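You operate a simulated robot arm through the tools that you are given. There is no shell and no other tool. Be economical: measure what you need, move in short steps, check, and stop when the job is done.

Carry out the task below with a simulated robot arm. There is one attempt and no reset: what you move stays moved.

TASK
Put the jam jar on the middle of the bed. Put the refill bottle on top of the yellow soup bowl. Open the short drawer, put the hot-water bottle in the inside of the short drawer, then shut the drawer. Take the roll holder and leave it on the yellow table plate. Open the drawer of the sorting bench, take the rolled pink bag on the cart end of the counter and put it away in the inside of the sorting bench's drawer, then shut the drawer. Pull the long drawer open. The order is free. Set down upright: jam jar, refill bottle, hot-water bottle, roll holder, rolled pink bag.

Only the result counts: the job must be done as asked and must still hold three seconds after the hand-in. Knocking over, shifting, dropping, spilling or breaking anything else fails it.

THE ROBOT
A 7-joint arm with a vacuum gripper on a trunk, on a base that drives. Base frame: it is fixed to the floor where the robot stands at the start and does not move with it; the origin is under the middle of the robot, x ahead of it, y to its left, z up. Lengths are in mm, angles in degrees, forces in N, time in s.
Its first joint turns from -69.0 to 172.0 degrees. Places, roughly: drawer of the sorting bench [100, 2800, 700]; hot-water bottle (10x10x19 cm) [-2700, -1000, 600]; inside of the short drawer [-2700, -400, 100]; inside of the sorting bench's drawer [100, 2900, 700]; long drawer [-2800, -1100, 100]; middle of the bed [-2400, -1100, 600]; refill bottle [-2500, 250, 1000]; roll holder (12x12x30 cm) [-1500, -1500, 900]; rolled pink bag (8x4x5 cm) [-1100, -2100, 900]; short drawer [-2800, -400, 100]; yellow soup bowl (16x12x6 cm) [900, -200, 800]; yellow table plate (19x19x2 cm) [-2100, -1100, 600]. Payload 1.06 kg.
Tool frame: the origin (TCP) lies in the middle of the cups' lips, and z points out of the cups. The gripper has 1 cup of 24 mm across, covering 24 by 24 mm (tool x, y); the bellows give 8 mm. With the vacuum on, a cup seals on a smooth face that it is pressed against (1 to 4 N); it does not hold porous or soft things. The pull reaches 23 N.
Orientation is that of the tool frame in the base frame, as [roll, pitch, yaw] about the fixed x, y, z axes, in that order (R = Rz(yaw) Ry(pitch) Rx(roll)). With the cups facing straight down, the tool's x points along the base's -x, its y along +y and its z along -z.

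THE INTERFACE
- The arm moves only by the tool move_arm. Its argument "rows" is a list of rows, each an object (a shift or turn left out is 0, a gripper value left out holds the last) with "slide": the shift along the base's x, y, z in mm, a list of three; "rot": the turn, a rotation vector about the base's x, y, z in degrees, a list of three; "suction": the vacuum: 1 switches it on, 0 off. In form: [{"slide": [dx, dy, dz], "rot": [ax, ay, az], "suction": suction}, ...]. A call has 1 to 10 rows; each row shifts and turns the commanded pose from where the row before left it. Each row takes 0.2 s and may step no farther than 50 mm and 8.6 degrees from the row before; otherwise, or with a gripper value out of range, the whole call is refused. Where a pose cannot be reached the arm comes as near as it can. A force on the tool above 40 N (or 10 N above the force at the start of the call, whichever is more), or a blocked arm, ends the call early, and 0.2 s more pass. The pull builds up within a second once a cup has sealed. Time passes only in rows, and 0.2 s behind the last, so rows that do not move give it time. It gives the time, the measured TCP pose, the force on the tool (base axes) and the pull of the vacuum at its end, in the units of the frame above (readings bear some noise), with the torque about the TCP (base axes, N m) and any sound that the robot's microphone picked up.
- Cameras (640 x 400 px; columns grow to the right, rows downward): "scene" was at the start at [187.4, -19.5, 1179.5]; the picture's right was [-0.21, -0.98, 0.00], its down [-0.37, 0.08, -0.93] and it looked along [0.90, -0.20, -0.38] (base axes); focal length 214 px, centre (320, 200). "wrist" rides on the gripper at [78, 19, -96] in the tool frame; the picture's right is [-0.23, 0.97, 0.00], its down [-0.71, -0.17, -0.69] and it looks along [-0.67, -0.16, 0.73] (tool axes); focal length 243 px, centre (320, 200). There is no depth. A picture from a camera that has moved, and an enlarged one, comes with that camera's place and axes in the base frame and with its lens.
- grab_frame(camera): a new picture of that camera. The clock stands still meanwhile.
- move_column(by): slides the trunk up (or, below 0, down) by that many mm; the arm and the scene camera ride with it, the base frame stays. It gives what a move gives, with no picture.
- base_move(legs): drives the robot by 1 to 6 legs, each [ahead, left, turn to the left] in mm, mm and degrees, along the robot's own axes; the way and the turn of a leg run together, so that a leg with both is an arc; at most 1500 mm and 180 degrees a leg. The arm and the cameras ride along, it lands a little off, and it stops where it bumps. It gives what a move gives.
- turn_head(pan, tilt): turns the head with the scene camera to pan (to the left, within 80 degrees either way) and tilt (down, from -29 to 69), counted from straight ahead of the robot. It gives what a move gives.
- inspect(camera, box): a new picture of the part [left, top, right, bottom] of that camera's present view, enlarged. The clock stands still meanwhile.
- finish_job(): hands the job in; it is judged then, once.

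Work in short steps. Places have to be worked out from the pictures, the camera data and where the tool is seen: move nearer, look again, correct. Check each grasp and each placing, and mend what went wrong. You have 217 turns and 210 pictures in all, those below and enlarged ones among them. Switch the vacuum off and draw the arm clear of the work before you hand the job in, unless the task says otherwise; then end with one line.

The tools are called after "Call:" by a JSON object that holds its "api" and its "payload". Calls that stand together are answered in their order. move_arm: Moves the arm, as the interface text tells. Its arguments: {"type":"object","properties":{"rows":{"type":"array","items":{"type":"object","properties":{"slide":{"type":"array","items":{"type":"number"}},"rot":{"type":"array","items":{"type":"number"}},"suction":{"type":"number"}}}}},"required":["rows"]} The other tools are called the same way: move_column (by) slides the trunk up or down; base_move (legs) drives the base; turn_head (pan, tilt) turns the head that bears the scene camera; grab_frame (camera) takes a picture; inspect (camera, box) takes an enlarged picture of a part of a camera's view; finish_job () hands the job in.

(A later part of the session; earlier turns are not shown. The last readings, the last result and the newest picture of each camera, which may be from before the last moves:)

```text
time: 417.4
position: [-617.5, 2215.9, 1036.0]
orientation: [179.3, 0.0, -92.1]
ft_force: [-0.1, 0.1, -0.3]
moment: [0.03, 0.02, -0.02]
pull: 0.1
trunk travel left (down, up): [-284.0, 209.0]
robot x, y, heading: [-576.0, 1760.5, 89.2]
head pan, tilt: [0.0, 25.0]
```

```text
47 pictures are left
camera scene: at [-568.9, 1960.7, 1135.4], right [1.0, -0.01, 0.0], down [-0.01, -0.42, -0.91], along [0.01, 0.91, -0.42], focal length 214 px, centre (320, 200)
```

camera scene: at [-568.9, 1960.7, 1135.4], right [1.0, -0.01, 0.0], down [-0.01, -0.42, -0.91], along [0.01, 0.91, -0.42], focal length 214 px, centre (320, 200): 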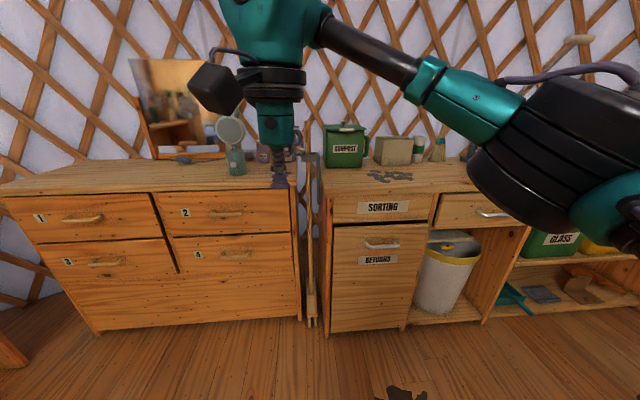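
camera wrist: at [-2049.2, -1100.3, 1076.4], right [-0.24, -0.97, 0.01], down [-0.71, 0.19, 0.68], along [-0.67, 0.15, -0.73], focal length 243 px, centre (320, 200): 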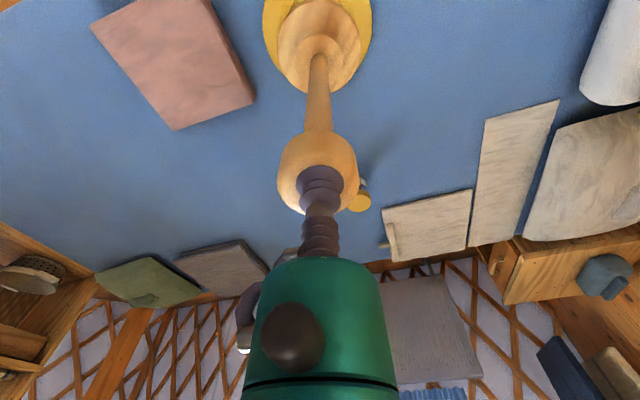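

The sorting-bench drawer is the one with the metal handle at right. I strafe right past the dark bits on the floor, then approach.

Call:
{"api": "base_move", "payload": {"legs": [[0, -800, 1], [350, 0, 0]]}}

Call:
{"api": "turn_head", "payload": {"pan": 25, "tilt": 35}}

Call:
{"api": "grab_frame", "payload": {"camera": "scene"}}

Call:
{"api": "grab_frame", "payload": {"camera": "wrist"}}

```text
time: 423.5
position: [162.7, 2554.1, 1035.5]
orientation: [179.3, 0.0, -91.3]
ft_force: [-0.1, 0.4, -0.1]
moment: [0.02, -0.01, 0.02]
pull: 0.0
trunk travel left (down, up): [-284.0, 209.0]
robot x, y, heading: [213.8, 2098.1, 89.8]
head pan, tilt: [0.0, 25.0]
```

```text
time: 424.4
position: [161.8, 2552.3, 1035.7]
orientation: [179.2, 0.1, -91.4]
ft_force: [0.2, 0.6, 0.2]
moment: [0.02, 0.0, -0.02]
pull: 0.1
trunk travel left (down, up): [-284.0, 209.0]
robot x, y, heading: [210.3, 2101.3, 89.7]
head pan, tilt: [25.0, 35.0]
```

```text
46 pictures are left
camera scene: at [175.8, 2284.9, 1119.7], right [0.91, 0.42, 0.0], down [0.24, -0.52, -0.82], along [-0.34, 0.74, -0.57], focal length 214 px, centre (320, 200)
```

scene: 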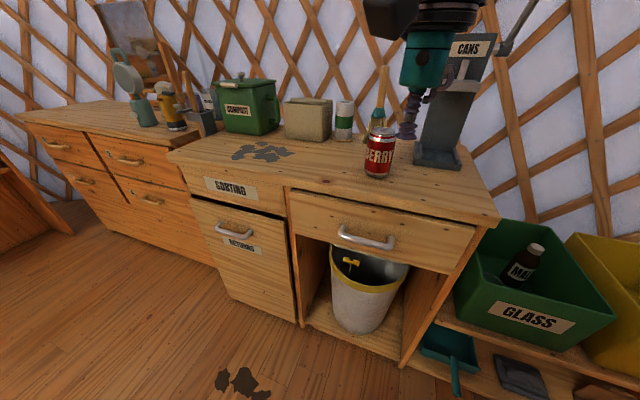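

```text
45 pictures are left
camera wrist: at [143.2, 2475.2, 1131.6], right [-0.97, 0.26, 0.01], down [0.2, 0.7, 0.68], along [0.17, 0.66, -0.73], focal length 243 px, centre (320, 200)
```

wrist: 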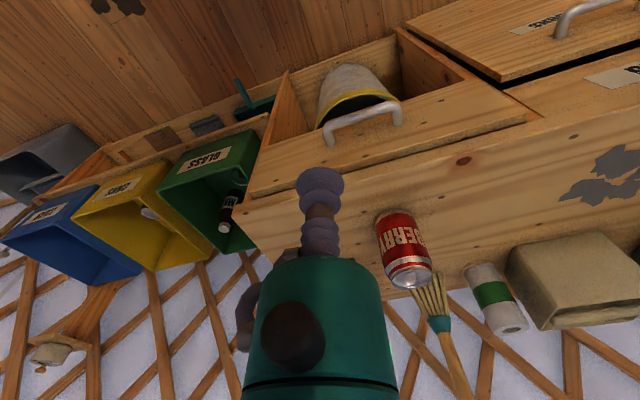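

Handle bar ≈[121, 2678, 724], front y≈2710; a can stands on top at ≈[97, 2882]. I position the base and tilt the tool 30° toward the bench for hooking.

Call:
{"api": "base_move", "payload": {"legs": [[75, 70, 0]]}}

Call:
{"api": "move_arm", "payload": {"rows": [{"slide": [7, -15, -30], "rot": [7.5, 0, 0]}, {"slide": [7, -15, -40], "rot": [7.5, 0, 0]}, {"slide": [7, -15, -40], "rot": [7.5, 0, 0]}, {"slide": [7, -5, -40], "rot": [7.5, 0, 0]}, {"slide": [0, 0, -40]}]}}

Call:
{"api": "grab_frame", "payload": {"camera": "wrist"}}

```text
time: 425.5
position: [93.4, 2627.5, 1036.4]
orientation: [179.1, 0.0, -91.6]
ft_force: [-0.1, 0.0, 0.1]
moment: [0.0, -0.01, -0.01]
pull: 0.1
trunk travel left (down, up): [-284.0, 209.0]
robot x, y, heading: [142.7, 2173.3, 89.6]
head pan, tilt: [25.0, 35.0]
```

```text
time: 426.7
position: [118.8, 2576.0, 847.1]
orientation: [178.2, 30.1, -91.8]
ft_force: [-0.9, 0.0, -0.7]
moment: [0.0, -0.01, -0.03]
pull: 0.2
trunk travel left (down, up): [-284.0, 209.0]
robot x, y, heading: [140.4, 2176.4, 89.8]
head pan, tilt: [25.0, 35.0]
```

```text
44 pictures are left
camera wrist: at [101.3, 2461.3, 889.6], right [-0.97, 0.22, 0.14], down [0.2, 0.27, 0.94], along [0.17, 0.94, -0.3], focal length 243 px, centre (320, 200)
```

wrist: 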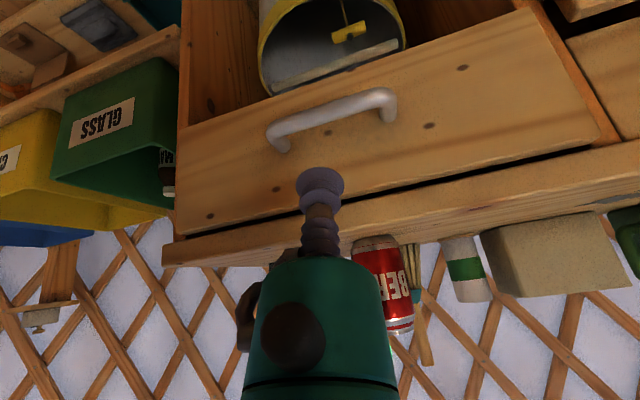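

Gap behind the bar: y≈2689…2726. Move to the insertion start and insert along the tool axis.

Call:
{"api": "move_arm", "payload": {"rows": [{"slide": [-1, 40, -20]}, {"slide": [-1, 36, -19]}, {"slide": [0, 10, -17]}, {"slide": [0, 12, -21]}, {"slide": [0, 12, -21]}]}}

Call:
{"api": "grab_frame", "payload": {"camera": "wrist"}}

```text
time: 427.9
position: [118.6, 2687.3, 747.3]
orientation: [178.3, 30.2, -91.6]
ft_force: [0.4, -2.5, -0.1]
moment: [0.03, 0.01, 0.03]
pull: 0.0
trunk travel left (down, up): [-284.0, 209.0]
robot x, y, heading: [143.7, 2174.5, 89.8]
head pan, tilt: [25.0, 35.0]
```

```text
43 pictures are left
camera wrist: at [99.0, 2572.5, 791.3], right [-0.97, 0.22, 0.14], down [0.2, 0.27, 0.94], along [0.17, 0.94, -0.3], focal length 243 px, centre (320, 200)
```

wrist: 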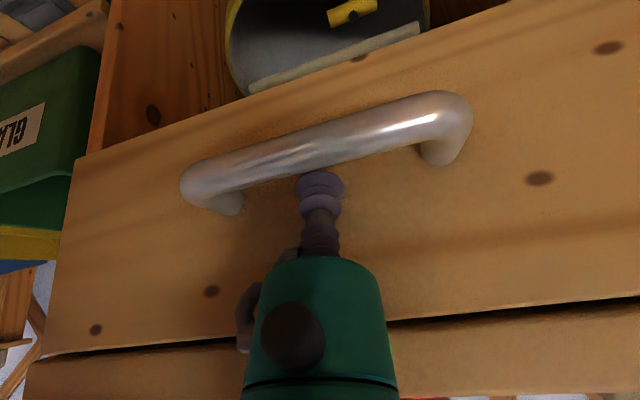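

Light contact with the face; slide down behind the bar.

Call:
{"api": "move_arm", "payload": {"rows": [{"slide": [0, -3, -5]}, {"slide": [0, 0, -9]}, {"slide": [0, 0, -9]}, {"slide": [0, 2, -9]}]}}

Call:
{"api": "grab_frame", "payload": {"camera": "wrist"}}

```text
time: 429.0
position: [119.8, 2688.3, 723.2]
orientation: [177.8, 30.8, -92.0]
ft_force: [8.1, -10.6, 14.4]
moment: [0.88, 0.23, 0.46]
pull: 0.0
trunk travel left (down, up): [-284.0, 209.0]
robot x, y, heading: [141.1, 2174.6, 89.7]
head pan, tilt: [25.0, 35.0]
stopped in row 4: the force on the tool passed its limit (the readings are from after the stop); the commanded pose is now the measured one
```

```text
42 pictures are left
camera wrist: at [100.6, 2572.5, 765.1], right [-0.96, 0.22, 0.15], down [0.21, 0.25, 0.94], along [0.17, 0.94, -0.29], focal length 243 px, centre (320, 200)
```

wrist: 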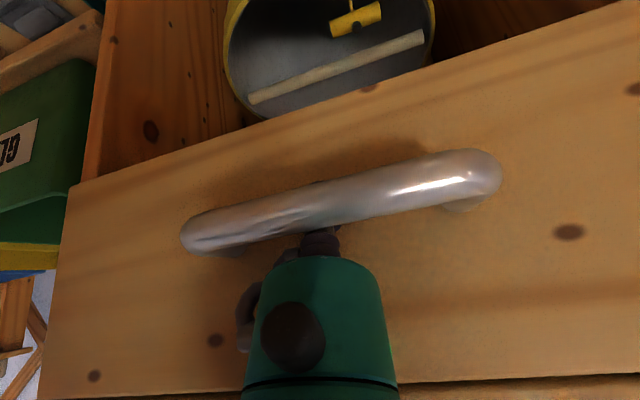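

Hooked. Pull gently in -y.

Call:
{"api": "move_arm", "payload": {"rows": [{"slide": [0, -3, 0]}, {"slide": [0, -4, 0]}, {"slide": [0, -4, 0]}, {"slide": [0, -5, 0]}, {"slide": [0, -5, 0]}, {"slide": [0, -5, 0]}, {"slide": [0, -5, 0]}, {"slide": [0, -5, 0]}]}}

Call:
{"api": "base_move", "payload": {"legs": [[-60, 0, 0]]}}

Call:
{"api": "grab_frame", "payload": {"camera": "scene"}}

```text
time: 430.5
position: [120.5, 2665.7, 722.4]
orientation: [178.0, 31.0, -92.2]
ft_force: [5.2, 0.4, 11.6]
moment: [-0.03, 0.05, 0.27]
pull: 0.1
trunk travel left (down, up): [-284.0, 209.0]
robot x, y, heading: [141.5, 2175.5, 89.5]
head pan, tilt: [25.0, 35.0]
stopped in row 7: the force on the tool passed its limit (the readings are from after the stop); the commanded pose is now the measured one
```

```text
time: 431.7
position: [125.2, 2605.6, 722.2]
orientation: [178.3, 31.1, -92.6]
ft_force: [4.6, -2.0, 7.6]
moment: [-0.05, 0.06, 0.1]
pull: 0.0
trunk travel left (down, up): [-284.0, 209.0]
robot x, y, heading: [145.9, 2113.0, 89.4]
head pan, tilt: [25.0, 35.0]
stopped in leg 1: the force on the tool passed its limit (the readings are from after the stop); the commanded pose is now the measured one
```

```text
41 pictures are left
camera scene: at [108.3, 2296.6, 1119.6], right [0.91, 0.42, 0.0], down [0.24, -0.52, -0.82], along [-0.34, 0.75, -0.57], focal length 214 px, centre (320, 200)
```

scene: 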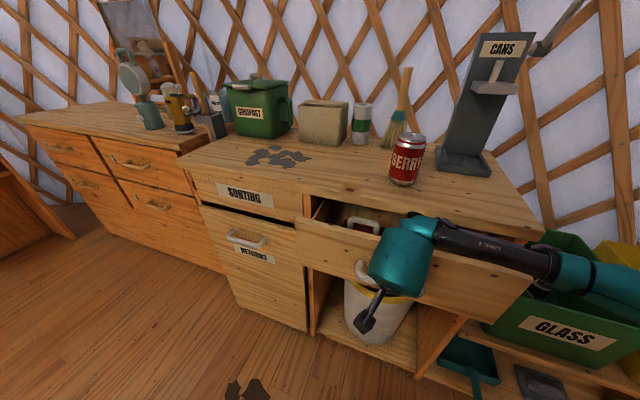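

Opening, and there is something already inside. Pull further.

Call:
{"api": "base_move", "payload": {"legs": [[-70, 0, 0]]}}

Call:
{"api": "base_move", "payload": {"legs": [[-70, 0, 0]]}}

Call:
{"api": "grab_frame", "payload": {"camera": "scene"}}

```text
time: 432.9
position: [131.6, 2534.3, 723.2]
orientation: [178.8, 31.3, -93.0]
ft_force: [4.2, -2.2, 6.4]
moment: [-0.05, 0.14, 0.18]
pull: 0.1
trunk travel left (down, up): [-284.0, 209.0]
robot x, y, heading: [142.6, 2036.8, 89.4]
head pan, tilt: [25.0, 35.0]
stopped in leg 1: the force on the tool passed its limit (the readings are from after the stop); the commanded pose is now the measured one
```

```text
time: 434.2
position: [136.3, 2463.4, 723.6]
orientation: [179.5, 31.4, -93.4]
ft_force: [4.0, -2.2, 4.6]
moment: [-0.01, 0.16, 0.18]
pull: 0.0
trunk travel left (down, up): [-284.0, 209.0]
robot x, y, heading: [137.9, 1965.2, 89.3]
head pan, tilt: [25.0, 35.0]
stopped in leg 1: the force on the tool passed its limit (the readings are from after the stop); the commanded pose is now the measured one
```

```text
40 pictures are left
camera scene: at [109.3, 2150.8, 1119.7], right [0.91, 0.41, 0.0], down [0.24, -0.52, -0.82], along [-0.34, 0.75, -0.57], focal length 214 px, centre (320, 200)
```

scene: 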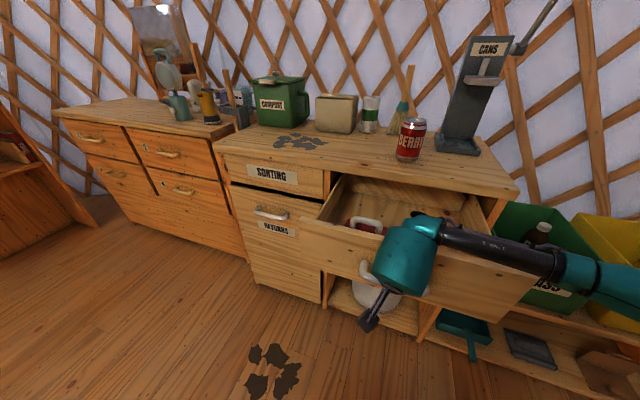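

Open ~225 mm. Unhook: ease forward and withdraw along the axis.

Call:
{"api": "move_arm", "payload": {"rows": [{"slide": [0, 4, 0]}, {"slide": [0, -11, 19]}, {"slide": [0, -12, 21]}, {"slide": [0, -12, 21]}, {"slide": [0, -12, 21]}, {"slide": [0, -12, 21]}, {"slide": [0, 0, 45]}, {"slide": [0, 0, 45]}, {"slide": [0, 0, 45]}]}}

Call:
{"api": "move_arm", "payload": {"rows": [{"slide": [0, 0, 20], "rot": [-7.7, 0, 0]}, {"slide": [0, 0, 20], "rot": [-7.7, 0, 0]}, {"slide": [0, 0, 20], "rot": [-7.7, 0, 0]}, {"slide": [0, 0, 20], "rot": [-7.7, 0, 0]}]}}

Call:
{"api": "grab_frame", "payload": {"camera": "scene"}}

```text
time: 434.8
position: [137.3, 2452.0, 734.5]
orientation: [-180.0, 30.6, -92.9]
ft_force: [-0.1, 0.0, 0.0]
moment: [0.03, 0.02, 0.0]
pull: 0.0
trunk travel left (down, up): [-284.0, 209.0]
robot x, y, heading: [140.1, 1963.3, 89.4]
head pan, tilt: [25.0, 35.0]
stopped in row 3: the force on the tool passed its limit (the readings are from after the stop); the commanded pose is now the measured one
```

```text
time: 435.8
position: [135.2, 2454.5, 813.3]
orientation: [-178.5, -0.4, -92.6]
ft_force: [-0.7, 0.5, 0.4]
moment: [0.03, 0.02, -0.01]
pull: 0.0
trunk travel left (down, up): [-284.0, 209.0]
robot x, y, heading: [142.2, 1966.8, 89.2]
head pan, tilt: [25.0, 35.0]
```

```text
39 pictures are left
camera scene: at [108.6, 2151.4, 1119.7], right [0.91, 0.41, 0.0], down [0.24, -0.52, -0.82], along [-0.34, 0.75, -0.57], focal length 214 px, centre (320, 200)
```

scene: 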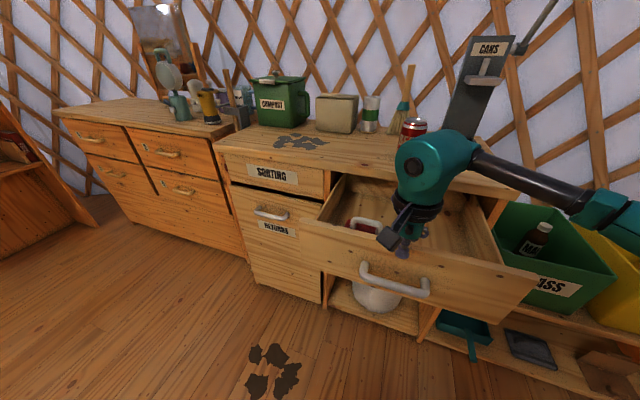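

Free. Leave the drawer open and fetch the pink bag: drive back down the room to the kitchen counter's end.

Call:
{"api": "base_move", "payload": {"legs": [[-250, 0, 0], [-50, 650, 0], [-1450, 0, 0], [-1400, 0, 0], [0, 0, 45], [0, 0, 46]]}}

Call:
{"api": "move_column", "payload": {"by": 150}}

```text
time: 458.2
position: [-1090.4, -1140.2, 813.9]
orientation: [-178.5, -0.2, -4.0]
ft_force: [-0.1, 0.2, 0.2]
moment: [0.0, 0.01, -0.01]
pull: 0.2
trunk travel left (down, up): [-284.0, 209.0]
robot x, y, heading: [-599.1, -1143.2, 178.1]
head pan, tilt: [25.0, 35.0]
```

```text
time: 459.9
position: [-1090.2, -1141.3, 962.6]
orientation: [-178.6, -0.3, -4.1]
ft_force: [0.9, -0.3, 0.3]
moment: [0.04, 0.04, 0.0]
pull: 0.1
trunk travel left (down, up): [-434.0, 59.0]
robot x, y, heading: [-600.4, -1146.0, 177.7]
head pan, tilt: [25.0, 35.0]
```

Raise the tool a bit and strafe to the bag's y.

Call:
{"api": "move_arm", "payload": {"rows": [{"slide": [10, 0, 40], "rot": [-1.5, 0, 0]}, {"slide": [10, 0, 40]}]}}

Call:
{"api": "base_move", "payload": {"legs": [[0, 900, 2]]}}

Call:
{"api": "grab_frame", "payload": {"camera": "wrist"}}

Call:
{"api": "grab_frame", "payload": {"camera": "scene"}}

```text
time: 460.5
position: [-1068.6, -1139.8, 1044.4]
orientation: [179.9, -0.4, -4.0]
ft_force: [-0.9, -0.3, -0.3]
moment: [-0.02, 0.01, 0.05]
pull: 0.0
trunk travel left (down, up): [-434.0, 59.0]
robot x, y, heading: [-604.1, -1145.2, 177.9]
head pan, tilt: [25.0, 35.0]
```

```text
time: 465.4
position: [-1089.9, -2074.0, 1043.8]
orientation: [-179.9, -0.2, -2.4]
ft_force: [0.0, 0.5, 0.1]
moment: [-0.03, 0.01, 0.0]
pull: 0.1
trunk travel left (down, up): [-434.0, 59.0]
robot x, y, heading: [-622.9, -2066.0, 179.4]
head pan, tilt: [25.0, 35.0]
```

```text
38 pictures are left
camera wrist: at [-1012.3, -2094.7, 1140.2], right [-0.28, -0.96, 0.0], down [-0.7, 0.2, 0.68], along [-0.65, 0.19, -0.73], focal length 243 px, centre (320, 200)
```

wrist: 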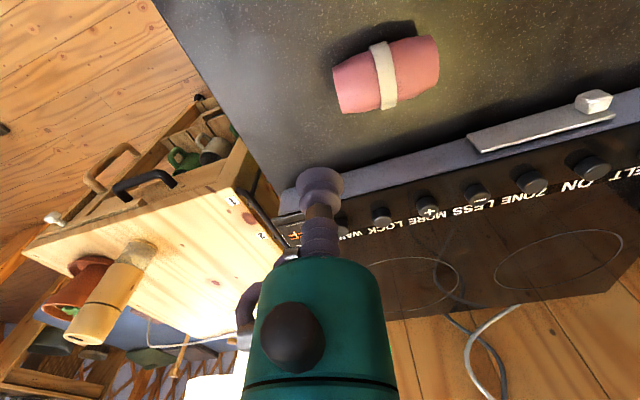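

```text
37 pictures are left
camera scene: at [-757.7, -2099.7, 1278.3], right [-0.42, 0.91, 0.0], down [0.52, 0.24, -0.82], along [-0.75, -0.34, -0.57], focal length 214 px, centre (320, 200)
```

scene: 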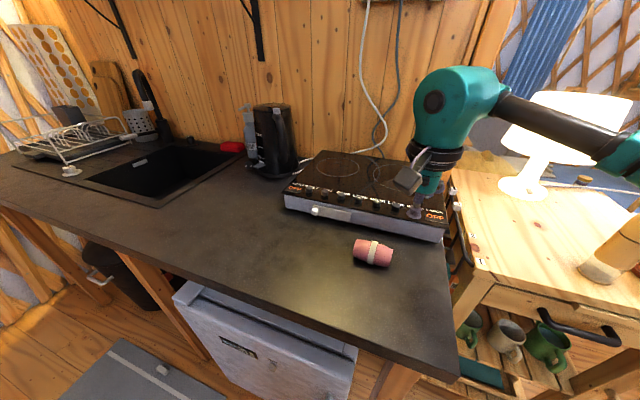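

The bag's band is at ≈[-1081, -2126], top z≈945. Move above it and descend.

Call:
{"api": "move_arm", "payload": {"rows": [{"slide": [4, -26, 0]}, {"slide": [5, -26, 0]}, {"slide": [0, 0, -40], "suction": 1}, {"slide": [0, 0, -30]}]}}

Call:
{"api": "grab_frame", "payload": {"camera": "wrist"}}

```text
time: 466.4
position: [-1082.4, -2124.5, 973.9]
orientation: [-180.0, -0.2, -2.4]
ft_force: [0.5, 0.4, -0.4]
moment: [0.02, 0.01, 0.02]
pull: 0.1
trunk travel left (down, up): [-434.0, 59.0]
robot x, y, heading: [-618.5, -2061.6, 179.7]
head pan, tilt: [25.0, 35.0]
```

```text
36 pictures are left
camera wrist: at [-1003.8, -2146.6, 1070.9], right [-0.28, -0.96, 0.0], down [-0.7, 0.2, 0.68], along [-0.66, 0.19, -0.73], focal length 243 px, centre (320, 200)
```

wrist: 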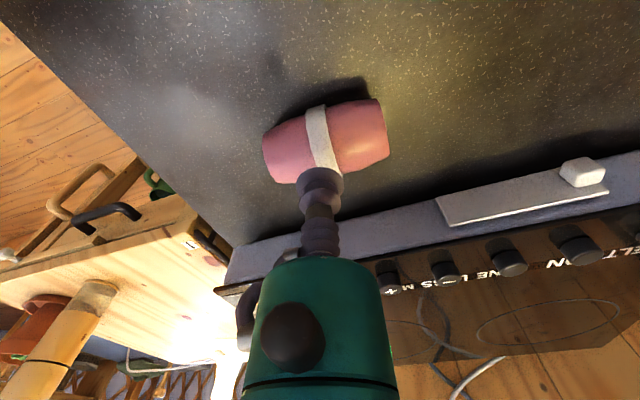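

Fine-tune and descend to contact.

Call:
{"api": "move_arm", "payload": {"rows": [{"slide": [5, -4, -8]}, {"slide": [0, 0, -8]}, {"slide": [0, 0, -5]}, {"slide": [0, 0, -4]}, {"slide": [0, 0, -4]}]}}

```text
time: 467.6
position: [-1077.2, -2129.4, 945.0]
orientation: [179.9, -0.4, -2.4]
ft_force: [1.0, 0.9, 1.3]
moment: [0.0, 0.04, 0.03]
pull: 23.1
trunk travel left (down, up): [-434.0, 59.0]
robot x, y, heading: [-623.1, -2061.3, 179.5]
head pan, tilt: [25.0, 35.0]
```

Sealed. Lift and look.

Call:
{"api": "move_arm", "payload": {"rows": [{"slide": [0, 0, 15]}, {"slide": [0, 0, 35]}, {"slide": [0, 10, 45]}]}}

Call:
{"api": "grab_frame", "payload": {"camera": "wrist"}}

```text
time: 468.4
position: [-1075.2, -2118.7, 1041.4]
orientation: [180.0, -0.2, -2.3]
ft_force: [-0.1, 0.4, 1.3]
moment: [0.05, 0.0, -0.01]
pull: 22.8
trunk travel left (down, up): [-434.0, 59.0]
robot x, y, heading: [-623.6, -2062.1, 179.4]
head pan, tilt: [25.0, 35.0]
```

```text
35 pictures are left
camera wrist: at [-998.1, -2141.1, 1137.3], right [-0.27, -0.96, 0.0], down [-0.7, 0.2, 0.68], along [-0.65, 0.19, -0.73], focal length 243 px, centre (320, 200)
```

wrist: 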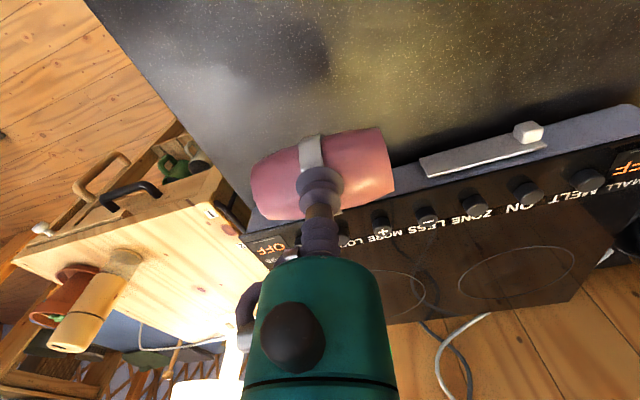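

The bag is held. Return to the open drawer at the sorting bench.

Call:
{"api": "base_move", "payload": {"legs": [[-20, -920, 0], [0, 0, -45], [0, 0, -45], [1450, 0, 0], [1350, 0, 0], [0, -740, 0]]}}

Call:
{"api": "grab_frame", "payload": {"camera": "scene"}}

```text
time: 494.1
position: [158.7, 2108.9, 1042.2]
orientation: [179.9, -0.4, -93.9]
ft_force: [-0.6, -0.4, -0.4]
moment: [-0.02, -0.01, 0.0]
pull: 0.0
trunk travel left (down, up): [-434.0, 59.0]
robot x, y, heading: [198.4, 1653.2, 87.9]
head pan, tilt: [25.0, 35.0]
```

```text
34 pictures are left
camera scene: at [170.3, 1791.7, 1278.3], right [0.92, 0.39, 0.0], down [0.22, -0.53, -0.82], along [-0.32, 0.75, -0.57], focal length 214 px, centre (320, 200)
```

scene: 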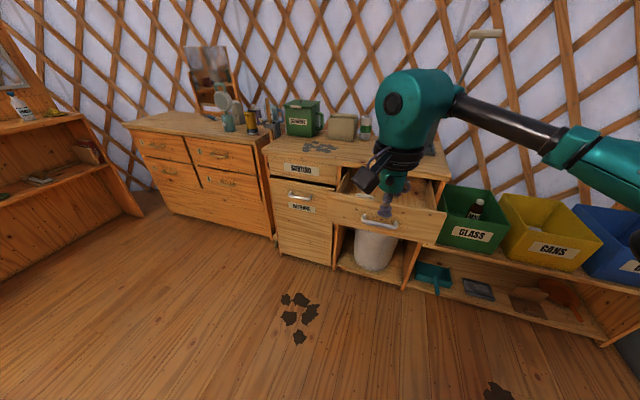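

The vacuum lost the bag on the way. I turn around to look for it along the route.

Call:
{"api": "base_move", "payload": {"legs": [[0, 0, 70], [0, 0, 65]]}}

Call:
{"api": "turn_head", "payload": {"pan": 20, "tilt": 25}}

Call:
{"api": "grab_frame", "payload": {"camera": "scene"}}

```text
time: 500.5
position: [-69.7, 1287.0, 1041.1]
orientation: [-180.0, -0.3, 44.2]
ft_force: [-0.4, 0.2, -0.3]
moment: [0.02, 0.0, 0.0]
pull: 0.1
trunk travel left (down, up): [-434.0, 59.0]
robot x, y, heading: [203.6, 1654.0, -133.9]
head pan, tilt: [25.0, 35.0]
```

```text
time: 501.2
position: [-69.7, 1286.3, 1040.9]
orientation: [-180.0, -0.3, 44.2]
ft_force: [0.9, 0.0, 0.4]
moment: [-0.02, -0.02, 0.03]
pull: 0.0
trunk travel left (down, up): [-434.0, 59.0]
robot x, y, heading: [205.0, 1654.2, -134.0]
head pan, tilt: [20.0, 25.0]
```

```text
33 pictures are left
camera scene: at [126.6, 1530.0, 1294.0], right [-0.91, 0.4, 0.0], down [0.17, 0.39, -0.91], along [-0.37, -0.83, -0.42], focal length 214 px, centre (320, 200)
```

scene: 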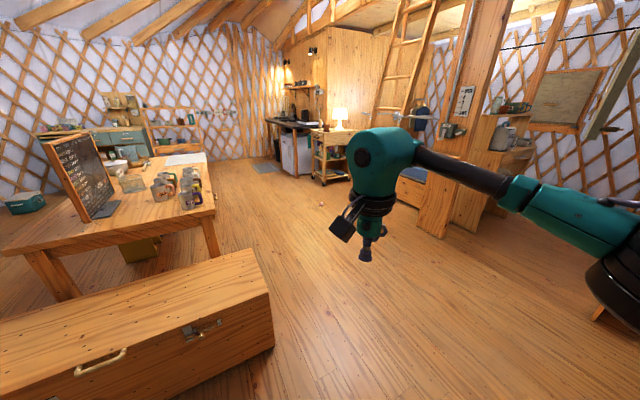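

Something small lies on the floor around [-918, -818]. Zoom in.

Call:
{"api": "inspect", "payload": {"camera": "scene", "box": [296, 190, 346, 222]}}

```text
12.50 times, centred on (321, 206) of scene
camera zoom: at [126.6, 1530.0, 1294.0], right [-0.91, 0.4, 0.0], down [0.17, 0.39, -0.91], along [-0.37, -0.83, -0.42], focal length 2681 px, centre (308, 125)
```

zoom: 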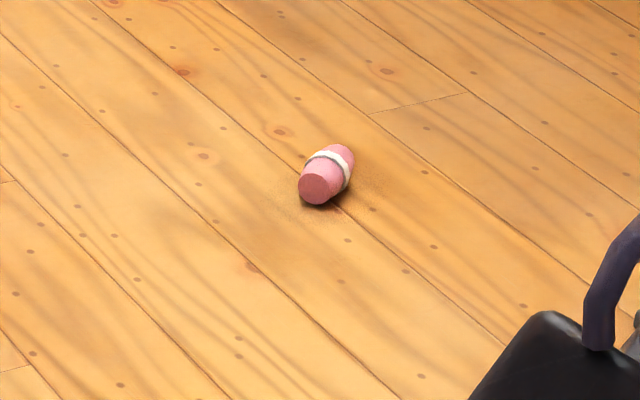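

Found: the bag lies intact on the floor near [-945, -845]. I drive around to approach it facing +y from (-945, -1300), where the elbow has free space.

Call:
{"api": "base_move", "payload": {"legs": [[669, -188, 0], [0, 0, -70], [0, 0, -66], [-1350, 0, 0], [-1250, 0, 0], [0, 520, 0]]}}

Call:
{"api": "turn_head", "payload": {"pan": 25, "tilt": 55}}

Call:
{"api": "grab_frame", "payload": {"camera": "scene"}}

```text
time: 526.1
position: [-922.4, -904.4, 1041.8]
orientation: [-179.9, -0.3, -90.8]
ft_force: [-0.6, -0.2, 0.6]
moment: [-0.03, -0.02, 0.0]
pull: 0.0
trunk travel left (down, up): [-434.0, 59.0]
robot x, y, heading: [-853.0, -1352.2, 91.0]
head pan, tilt: [20.0, 25.0]
```

```text
time: 527.0
position: [-921.2, -904.0, 1041.3]
orientation: [179.9, -0.2, -90.7]
ft_force: [-0.2, -0.4, 0.2]
moment: [0.01, 0.03, -0.02]
pull: 0.0
trunk travel left (down, up): [-434.0, 59.0]
robot x, y, heading: [-852.7, -1357.2, 91.4]
head pan, tilt: [25.0, 55.0]
```

```text
31 pictures are left
camera scene: at [-886.0, -1234.5, 1250.1], right [0.9, 0.44, 0.0], down [0.36, -0.73, -0.57], along [-0.25, 0.52, -0.82], focal length 214 px, centre (320, 200)
```

scene: 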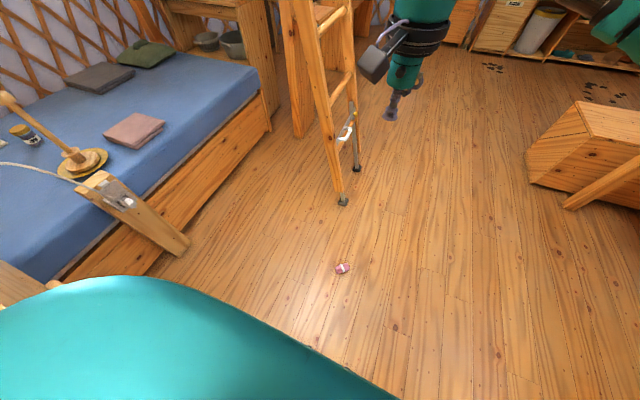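

Bag at ≈[-939, -826]. I move 70 mm ahead, lower the trunk and the arm above it.

Call:
{"api": "base_move", "payload": {"legs": [[70, 20, 0]]}}

Call:
{"api": "move_column", "payload": {"by": -425}}

Call:
{"api": "move_arm", "payload": {"rows": [{"slide": [0, 0, -48]}, {"slide": [0, 0, -48]}, {"slide": [0, 0, -48]}, {"slide": [0, 0, -48]}, {"slide": [0, 0, -48]}, {"slide": [0, 0, -48]}, {"slide": [0, 0, -48]}, {"slide": [0, 0, -48]}]}}

Call:
{"api": "grab_frame", "payload": {"camera": "wrist"}}

```text
time: 528.0
position: [-942.8, -833.1, 1040.6]
orientation: [180.0, -0.4, -90.6]
ft_force: [-0.5, 0.3, 0.6]
moment: [0.04, 0.03, 0.0]
pull: 0.1
trunk travel left (down, up): [-434.0, 59.0]
robot x, y, heading: [-874.2, -1289.1, 91.2]
head pan, tilt: [25.0, 55.0]
```

```text
refused: -425 is not a number from -400 to 400
```

```text
time: 529.9
position: [-942.8, -835.2, 655.3]
orientation: [-180.0, -0.3, -90.7]
ft_force: [-0.8, -0.3, -0.2]
moment: [0.04, 0.01, 0.01]
pull: 0.1
trunk travel left (down, up): [-434.0, 59.0]
robot x, y, heading: [-877.9, -1284.4, 91.3]
head pan, tilt: [25.0, 55.0]
```

```text
30 pictures are left
camera wrist: at [-962.9, -913.0, 750.4], right [-0.97, 0.25, 0.0], down [0.18, 0.71, 0.68], along [0.17, 0.66, -0.73], focal length 243 px, centre (320, 200)
```

wrist: 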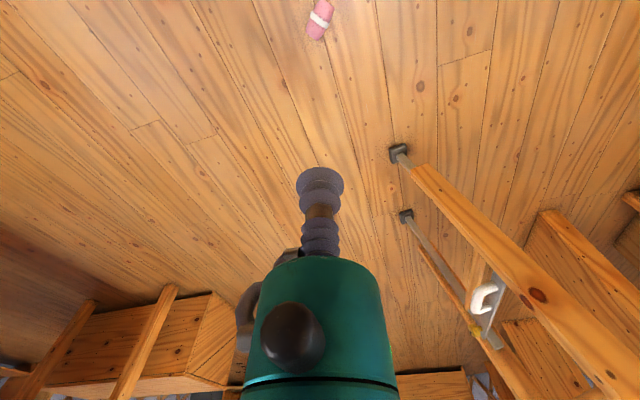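

The bag is directly below. Lower the trunk 390 mm and look closely.

Call:
{"api": "move_column", "payload": {"by": -390}}

Call:
{"api": "move_arm", "payload": {"rows": [{"slide": [0, 0, -45]}, {"slide": [0, 0, -45]}, {"slide": [0, 0, -35]}]}}

Call:
{"api": "grab_frame", "payload": {"camera": "wrist"}}

```text
time: 533.6
position: [-942.7, -833.9, 266.8]
orientation: [-179.9, -0.3, -90.7]
ft_force: [0.7, 0.1, 0.2]
moment: [0.03, 0.0, 0.03]
pull: 0.0
trunk travel left (down, up): [-44.0, 449.0]
robot x, y, heading: [-876.1, -1285.3, 91.1]
head pan, tilt: [25.0, 55.0]
```

```text
time: 534.4
position: [-943.0, -835.2, 140.3]
orientation: [179.9, -0.3, -90.7]
ft_force: [0.0, 0.3, 0.4]
moment: [0.0, 0.01, -0.03]
pull: 0.1
trunk travel left (down, up): [-44.0, 449.0]
robot x, y, heading: [-874.1, -1285.1, 91.3]
head pan, tilt: [25.0, 55.0]
```

```text
29 pictures are left
camera wrist: at [-963.0, -912.6, 236.5], right [-0.97, 0.25, 0.0], down [0.18, 0.71, 0.68], along [0.17, 0.66, -0.73], focal length 243 px, centre (320, 200)
```

wrist: 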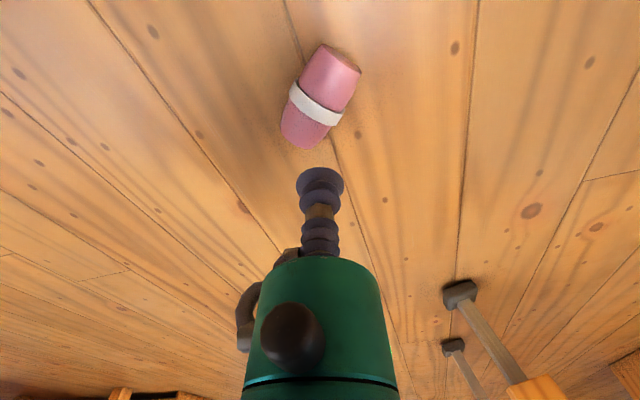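

Aligned. Descend to the bag and seal, noting its height.

Call:
{"api": "move_arm", "payload": {"rows": [{"slide": [0, -2, -45], "suction": 1}, {"slide": [0, 0, -30]}, {"slide": [0, 0, -10]}, {"slide": [0, 0, -4]}, {"slide": [0, 0, -4]}, {"slide": [0, 0, -3]}]}}

```text
time: 535.8
position: [-936.9, -853.6, 118.0]
orientation: [-180.0, -0.3, -90.8]
ft_force: [0.7, -0.7, 0.2]
moment: [0.03, -0.03, 0.01]
pull: 0.0
out of reach, approached as far as the arm can: row 1, 2, 3, 4, 5, 6
trunk travel left (down, up): [-44.0, 449.0]
robot x, y, heading: [-877.3, -1287.5, 91.3]
head pan, tilt: [25.0, 55.0]
```

Need to be closer and lower: raise slightly, move base 90 mm ahead with the arm retracted accordingly, and lower the trunk fully.

Call:
{"api": "move_arm", "payload": {"rows": [{"slide": [0, -10, 20]}, {"slide": [0, -40, 20]}, {"slide": [0, -40, 20]}]}}

Call:
{"api": "base_move", "payload": {"legs": [[105, 0, 0]]}}

Call:
{"api": "move_column", "payload": {"by": -43}}

Call:
{"api": "grab_frame", "payload": {"camera": "wrist"}}

```text
time: 536.6
position: [-937.2, -943.6, 178.3]
orientation: [-179.8, -0.3, -90.8]
ft_force: [-0.3, -1.4, 0.0]
moment: [0.01, 0.01, 0.01]
pull: 0.1
trunk travel left (down, up): [-44.0, 449.0]
robot x, y, heading: [-871.4, -1286.9, 91.3]
head pan, tilt: [25.0, 55.0]
```

```text
time: 537.8
position: [-939.5, -839.2, 179.7]
orientation: [-180.0, -0.3, -90.9]
ft_force: [0.1, 0.1, -0.2]
moment: [-0.01, -0.01, 0.01]
pull: 0.1
trunk travel left (down, up): [-44.0, 449.0]
robot x, y, heading: [-876.5, -1182.5, 91.1]
head pan, tilt: [25.0, 55.0]
```

```text
time: 538.6
position: [-938.4, -840.1, 136.5]
orientation: [-180.0, -0.4, -90.9]
ft_force: [-0.2, 0.0, 0.1]
moment: [-0.01, 0.01, -0.02]
pull: 0.0
trunk travel left (down, up): [-1.0, 492.0]
robot x, y, heading: [-875.3, -1181.9, 91.0]
head pan, tilt: [25.0, 55.0]
```

```text
28 pictures are left
camera wrist: at [-958.0, -916.7, 232.1], right [-0.97, 0.25, 0.0], down [0.18, 0.71, 0.68], along [0.17, 0.66, -0.73], focal length 243 px, centre (320, 200)
```

wrist: 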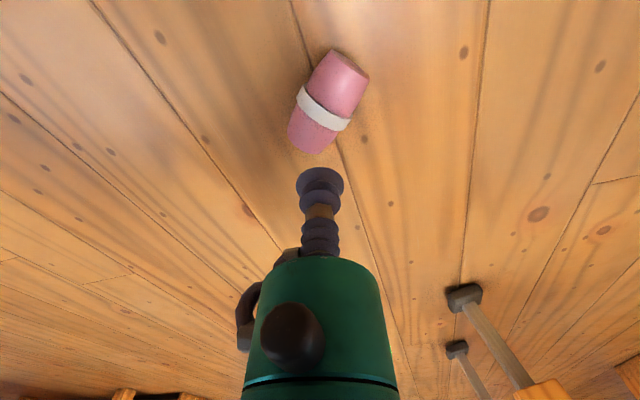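

Shift a few mm and descend.

Call:
{"api": "move_arm", "payload": {"rows": [{"slide": [-4, 3, -35]}, {"slide": [0, 0, -30]}, {"slide": [0, 0, -12]}, {"slide": [0, 0, -5]}, {"slide": [0, 0, -4]}, {"slide": [0, 0, -3]}]}}

```text
time: 540.0
position: [-942.3, -835.0, 49.3]
orientation: [-180.0, -0.3, -90.9]
ft_force: [0.3, -1.0, 1.6]
moment: [0.03, 0.02, 0.0]
pull: 22.9
trunk travel left (down, up): [-1.0, 492.0]
robot x, y, heading: [-874.3, -1184.8, 90.9]
head pan, tilt: [25.0, 55.0]
```

Sealed again (top ≈50 mm, same resting height as designed). I lift gently; no rotation is needed this time since I already face +y.

Call:
{"api": "move_arm", "payload": {"rows": [{"slide": [0, 0, 0]}, {"slide": [0, 0, 10]}, {"slide": [0, 0, 20]}, {"slide": [0, 0, 30]}, {"slide": [0, 0, 40]}, {"slide": [0, 0, 40]}, {"slide": [0, 0, 40]}, {"slide": [0, 0, 40]}, {"slide": [0, 0, 40]}, {"slide": [0, 0, 40]}]}}

Call:
{"api": "move_column", "payload": {"by": 380}}

Call:
{"api": "move_arm", "payload": {"rows": [{"slide": [0, 0, 30]}, {"slide": [0, 0, 40]}, {"slide": [0, 0, 40]}, {"slide": [0, 0, 40]}, {"slide": [0, 0, 40]}, {"slide": [0, 0, 40]}]}}

```text
time: 542.2
position: [-943.2, -837.1, 347.5]
orientation: [-180.0, -0.3, -90.9]
ft_force: [0.3, 0.8, -0.3]
moment: [-0.01, 0.0, -0.01]
pull: 23.5
trunk travel left (down, up): [-1.0, 492.0]
robot x, y, heading: [-877.4, -1183.5, 91.2]
head pan, tilt: [25.0, 55.0]
```

```text
time: 545.9
position: [-942.7, -836.1, 727.7]
orientation: [179.9, -0.4, -90.9]
ft_force: [1.4, 0.4, -0.5]
moment: [0.03, 0.01, -0.02]
pull: 23.1
trunk travel left (down, up): [-381.0, 112.0]
robot x, y, heading: [-877.6, -1181.9, 91.0]
head pan, tilt: [25.0, 55.0]
```

```text
time: 547.3
position: [-941.1, -838.2, 958.8]
orientation: [179.9, -0.2, -90.9]
ft_force: [0.5, -0.4, -0.1]
moment: [-0.02, 0.01, -0.01]
pull: 23.4
trunk travel left (down, up): [-381.0, 112.0]
robot x, y, heading: [-877.8, -1180.8, 91.1]
head pan, tilt: [25.0, 55.0]
```

Held at 959 mm. Drive in stages, checking the pull.

Call:
{"api": "base_move", "payload": {"legs": [[0, -430, 0]]}}

Call:
{"api": "base_move", "payload": {"legs": [[1400, 0, 0]]}}

Call:
{"api": "base_move", "payload": {"legs": [[1400, 0, 0]]}}

```text
time: 549.9
position: [-513.4, -829.1, 957.6]
orientation: [-180.0, -0.3, -91.1]
ft_force: [0.3, 0.1, 0.1]
moment: [0.01, -0.01, -0.02]
pull: 23.2
trunk travel left (down, up): [-381.0, 112.0]
robot x, y, heading: [-448.6, -1175.6, 90.9]
head pan, tilt: [25.0, 55.0]
```

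```text
time: 557.0
position: [-490.1, 605.6, 957.9]
orientation: [-180.0, -0.2, -93.4]
ft_force: [0.1, 0.2, -1.4]
moment: [0.0, 0.02, -0.01]
pull: 22.7
trunk travel left (down, up): [-381.0, 112.0]
robot x, y, heading: [-440.9, 253.5, 88.6]
head pan, tilt: [25.0, 55.0]
```

```text
time: 564.1
position: [-432.0, 2033.9, 957.3]
orientation: [-180.0, -0.4, -94.4]
ft_force: [-0.7, 0.1, 0.0]
moment: [0.01, 0.01, 0.0]
pull: 23.3
trunk travel left (down, up): [-381.0, 112.0]
robot x, y, heading: [-392.0, 1684.7, 87.6]
head pan, tilt: [25.0, 55.0]
```

Still held. Strafe right in front of the drawer and look.

Call:
{"api": "base_move", "payload": {"legs": [[0, -560, 0], [250, 0, 1]]}}

Call:
{"api": "turn_head", "payload": {"pan": 25, "tilt": 40}}

Call:
{"api": "grab_frame", "payload": {"camera": "wrist"}}

Call:
{"api": "grab_frame", "payload": {"camera": "scene"}}

```text
time: 568.8
position: [132.2, 2254.4, 957.8]
orientation: [180.0, -0.2, -93.2]
ft_force: [-0.4, -0.5, -1.2]
moment: [0.0, 0.0, -0.01]
pull: 22.5
trunk travel left (down, up): [-381.0, 112.0]
robot x, y, heading: [177.6, 1906.0, 88.7]
head pan, tilt: [25.0, 55.0]
```

```text
time: 569.6
position: [133.2, 2253.7, 956.9]
orientation: [180.0, -0.4, -93.3]
ft_force: [0.1, 0.3, -0.2]
moment: [-0.02, 0.0, 0.0]
pull: 23.3
trunk travel left (down, up): [-381.0, 112.0]
robot x, y, heading: [183.9, 1902.6, 88.5]
head pan, tilt: [25.0, 40.0]
```

```text
27 pictures are left
camera wrist: at [109.6, 2178.0, 1052.8], right [-0.96, 0.29, 0.0], down [0.21, 0.7, 0.68], along [0.2, 0.65, -0.73], focal length 243 px, centre (320, 200)
```

wrist: 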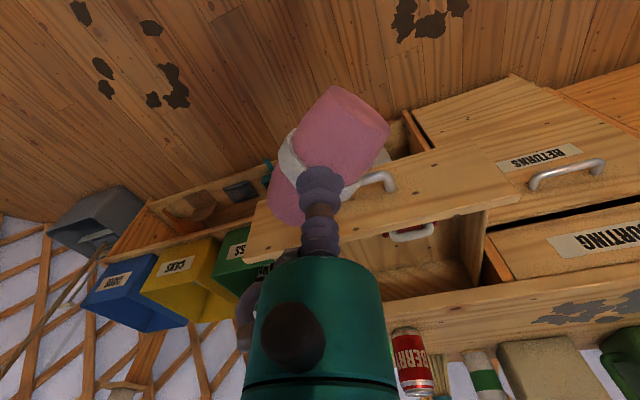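

```text
26 pictures are left
camera scene: at [151.0, 2065.9, 1209.5], right [0.92, 0.4, 0.0], down [0.26, -0.59, -0.77], along [-0.31, 0.7, -0.64], focal length 214 px, centre (320, 200)
```

scene: 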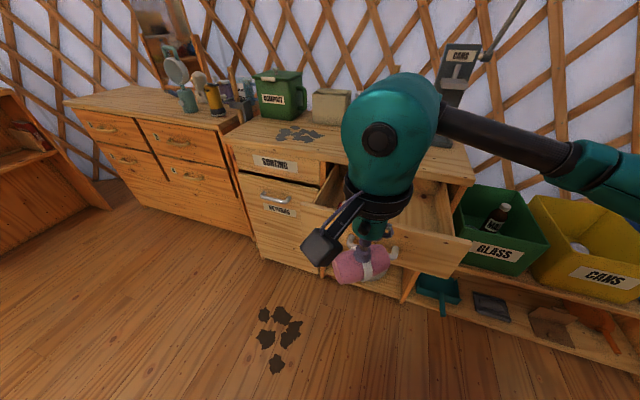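

Free space is in the right half of the drawer. I drive 225 mm closer, then bring the bag over about [215, 2620].

Call:
{"api": "base_move", "payload": {"legs": [[225, 0, 0]]}}

Call:
{"api": "move_arm", "payload": {"rows": [{"slide": [20, 30, 0]}, {"slide": [20, 35, 0]}, {"slide": [20, 35, 0]}, {"slide": [18, 36, 0]}]}}

Call:
{"api": "grab_frame", "payload": {"camera": "wrist"}}

Call:
{"api": "grab_frame", "payload": {"camera": "scene"}}

```text
time: 571.3
position: [139.5, 2484.6, 958.6]
orientation: [-180.0, -0.3, -93.5]
ft_force: [0.0, -0.3, -0.5]
moment: [0.01, -0.01, 0.0]
pull: 22.7
trunk travel left (down, up): [-381.0, 112.0]
robot x, y, heading: [187.9, 2133.3, 88.4]
head pan, tilt: [25.0, 40.0]
```

```text
time: 572.3
position: [217.8, 2620.0, 953.7]
orientation: [180.0, -0.4, -93.5]
ft_force: [-0.2, 0.3, -1.3]
moment: [0.02, -0.01, 0.0]
pull: 23.1
trunk travel left (down, up): [-381.0, 112.0]
robot x, y, heading: [190.6, 2136.6, 88.2]
head pan, tilt: [25.0, 40.0]
```

```text
25 pictures are left
camera wrist: at [195.3, 2544.0, 1049.0], right [-0.96, 0.29, 0.0], down [0.22, 0.7, 0.68], along [0.2, 0.65, -0.73], focal length 243 px, centre (320, 200)
```

wrist: 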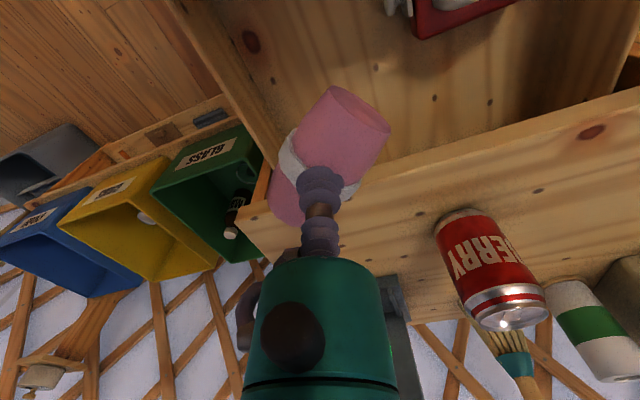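

```text
24 pictures are left
camera scene: at [158.0, 2296.2, 1209.6], right [0.92, 0.4, 0.0], down [0.25, -0.59, -0.77], along [-0.3, 0.7, -0.64], focal length 214 px, centre (320, 200)
```

scene: 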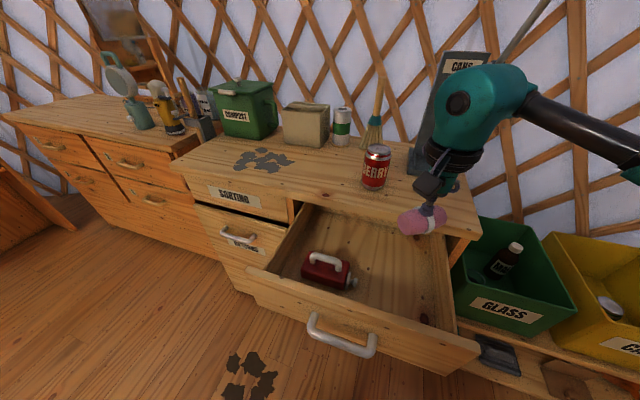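

The spot below is free floor to the right of the red item. Lower the bag.

Call:
{"api": "move_arm", "payload": {"rows": [{"slide": [10, 0, -40]}, {"slide": [0, 0, -40]}, {"slide": [0, 0, -40]}, {"slide": [0, 0, -40]}, {"slide": [0, 0, -20]}]}}

Call:
{"api": "inspect", "payload": {"camera": "scene", "box": [240, 160, 520, 380]}}

```text
time: 573.5
position: [226.4, 2618.1, 776.1]
orientation: [-180.0, -0.3, -93.5]
ft_force: [0.7, 0.7, -0.3]
moment: [0.01, -0.02, 0.0]
pull: 23.3
trunk travel left (down, up): [-381.0, 112.0]
robot x, y, heading: [189.8, 2133.4, 88.1]
head pan, tilt: [25.0, 40.0]
```

```text
1.82 times, centred on (380, 270) of scene
camera zoom: at [157.9, 2296.1, 1209.6], right [0.92, 0.4, 0.0], down [0.25, -0.59, -0.77], along [-0.3, 0.7, -0.64], focal length 390 px, centre (211, 73)
```

zoom: 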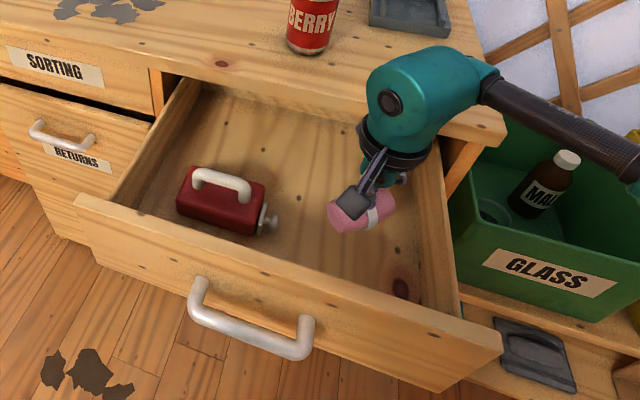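

Good placement. Lower to contact in small steps.

Call:
{"api": "move_arm", "payload": {"rows": [{"slide": [0, 0, -12]}, {"slide": [0, 0, -8]}, {"slide": [0, 0, -6]}, {"slide": [0, 0, -5]}]}}

```text
time: 574.5
position: [228.1, 2620.5, 746.0]
orientation: [179.9, -0.3, -93.6]
ft_force: [0.5, 0.2, -1.1]
moment: [0.0, 0.02, -0.02]
pull: 22.3
trunk travel left (down, up): [-381.0, 112.0]
robot x, y, heading: [189.6, 2135.8, 88.3]
head pan, tilt: [25.0, 40.0]
```

Call:
{"api": "move_arm", "payload": {"rows": [{"slide": [0, 0, -5]}, {"slide": [0, 0, -4]}, {"slide": [0, 0, -4]}, {"slide": [0, 0, -4]}]}}

```text
time: 575.5
position: [226.6, 2621.1, 729.3]
orientation: [179.9, -0.3, -93.5]
ft_force: [-0.5, -0.6, -0.6]
moment: [0.01, -0.02, -0.04]
pull: 22.6
trunk travel left (down, up): [-381.0, 112.0]
robot x, y, heading: [190.0, 2135.7, 88.3]
head pan, tilt: [25.0, 40.0]
```

Still hanging free; continue down.

Call:
{"api": "move_arm", "payload": {"rows": [{"slide": [0, 0, -5]}, {"slide": [0, 0, -4]}, {"slide": [0, 0, -4]}, {"slide": [0, 0, -4]}, {"slide": [0, 0, -4]}]}}

Call:
{"api": "inspect", "payload": {"camera": "scene", "box": [300, 200, 480, 340]}}

```text
time: 576.8
position: [227.2, 2622.6, 713.4]
orientation: [179.6, 0.1, -93.7]
ft_force: [1.9, -0.3, 19.6]
moment: [-0.01, -0.03, -0.02]
pull: 23.3
trunk travel left (down, up): [-381.0, 112.0]
robot x, y, heading: [192.1, 2137.3, 88.3]
head pan, tilt: [25.0, 40.0]
stopped in row 5: the force on the tool passed its limit (the readings are from after the stop); the commanded pose is now the measured one
```

```text
2.86 times, centred on (390, 270) of scene
camera zoom: at [158.2, 2295.0, 1209.6], right [0.92, 0.4, 0.0], down [0.25, -0.59, -0.77], along [-0.3, 0.7, -0.64], focal length 613 px, centre (120, 0)
```

zoom: 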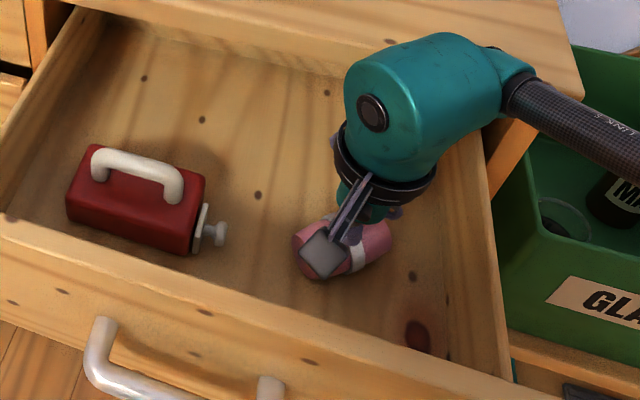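

Contact. Ease up a little, release and lift away.

Call:
{"api": "move_arm", "payload": {"rows": [{"slide": [0, 0, 3]}, {"slide": [0, 0, 0], "suction": 0}, {"slide": [0, 0, 0]}, {"slide": [0, 0, 0]}, {"slide": [0, 0, 4]}, {"slide": [0, 0, 10]}, {"slide": [0, 0, 35]}, {"slide": [0, 0, 45]}, {"slide": [0, -20, 45]}]}}

Call:
{"api": "inspect", "payload": {"camera": "scene", "box": [300, 200, 480, 340]}}

```text
time: 578.8
position: [227.9, 2603.6, 852.9]
orientation: [179.8, 0.0, -93.6]
ft_force: [-1.1, -0.8, 0.1]
moment: [-0.02, 0.02, 0.0]
pull: 0.0
trunk travel left (down, up): [-381.0, 112.0]
robot x, y, heading: [188.5, 2136.2, 88.4]
head pan, tilt: [25.0, 40.0]
```

```text
2.86 times, centred on (390, 270) of scene
camera zoom: at [157.9, 2295.8, 1209.6], right [0.92, 0.4, 0.0], down [0.25, -0.59, -0.77], along [-0.3, 0.7, -0.64], focal length 613 px, centre (120, 0)
```

zoom: 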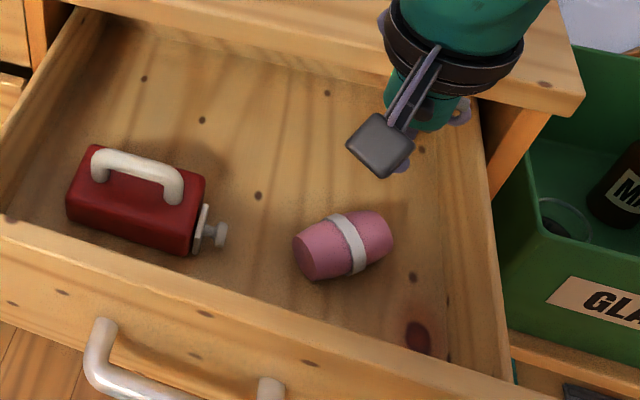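

The bag rests in the drawer. Now I bring the tool in front of the drawer front, right of the handle, tilted ~20°, to push it shut slowly.

Call:
{"api": "base_move", "payload": {"legs": [[-130, 0, 0]]}}

Call:
{"api": "move_arm", "payload": {"rows": [{"slide": [15, -20, 0], "rot": [7, 0, 0]}, {"slide": [15, -20, 0], "rot": [7, 0, 0]}, {"slide": [10, -10, 0], "rot": [7, 0, 0]}, {"slide": [0, 0, -40]}, {"slide": [0, 0, -40]}, {"slide": [0, 0, -30]}]}}

Call:
{"api": "grab_frame", "payload": {"camera": "scene"}}

```text
time: 580.1
position: [224.3, 2476.6, 854.2]
orientation: [179.6, 0.0, -93.7]
ft_force: [0.8, -0.1, 0.3]
moment: [0.01, 0.01, 0.02]
pull: 0.0
trunk travel left (down, up): [-381.0, 112.0]
robot x, y, heading: [185.6, 2006.3, 88.3]
head pan, tilt: [25.0, 40.0]
```

```text
time: 581.5
position: [264.1, 2426.8, 741.9]
orientation: [178.3, 20.9, -93.9]
ft_force: [-0.5, 0.1, 0.8]
moment: [0.02, 0.01, 0.01]
pull: 0.1
trunk travel left (down, up): [-381.0, 112.0]
robot x, y, heading: [188.5, 2008.5, 88.3]
head pan, tilt: [25.0, 40.0]
```

```text
20 pictures are left
camera scene: at [154.1, 2168.3, 1209.6], right [0.92, 0.4, 0.0], down [0.26, -0.59, -0.77], along [-0.3, 0.7, -0.64], focal length 214 px, centre (320, 200)
```

scene: 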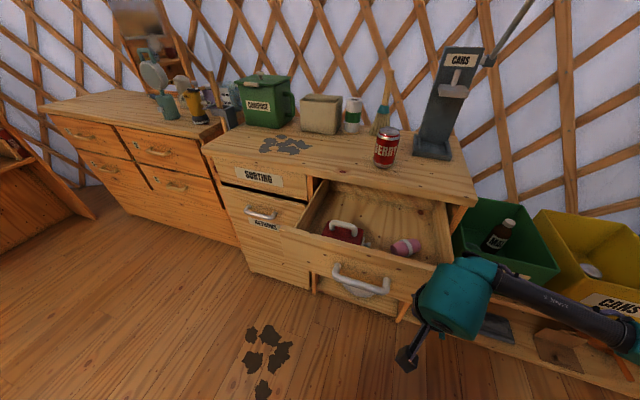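

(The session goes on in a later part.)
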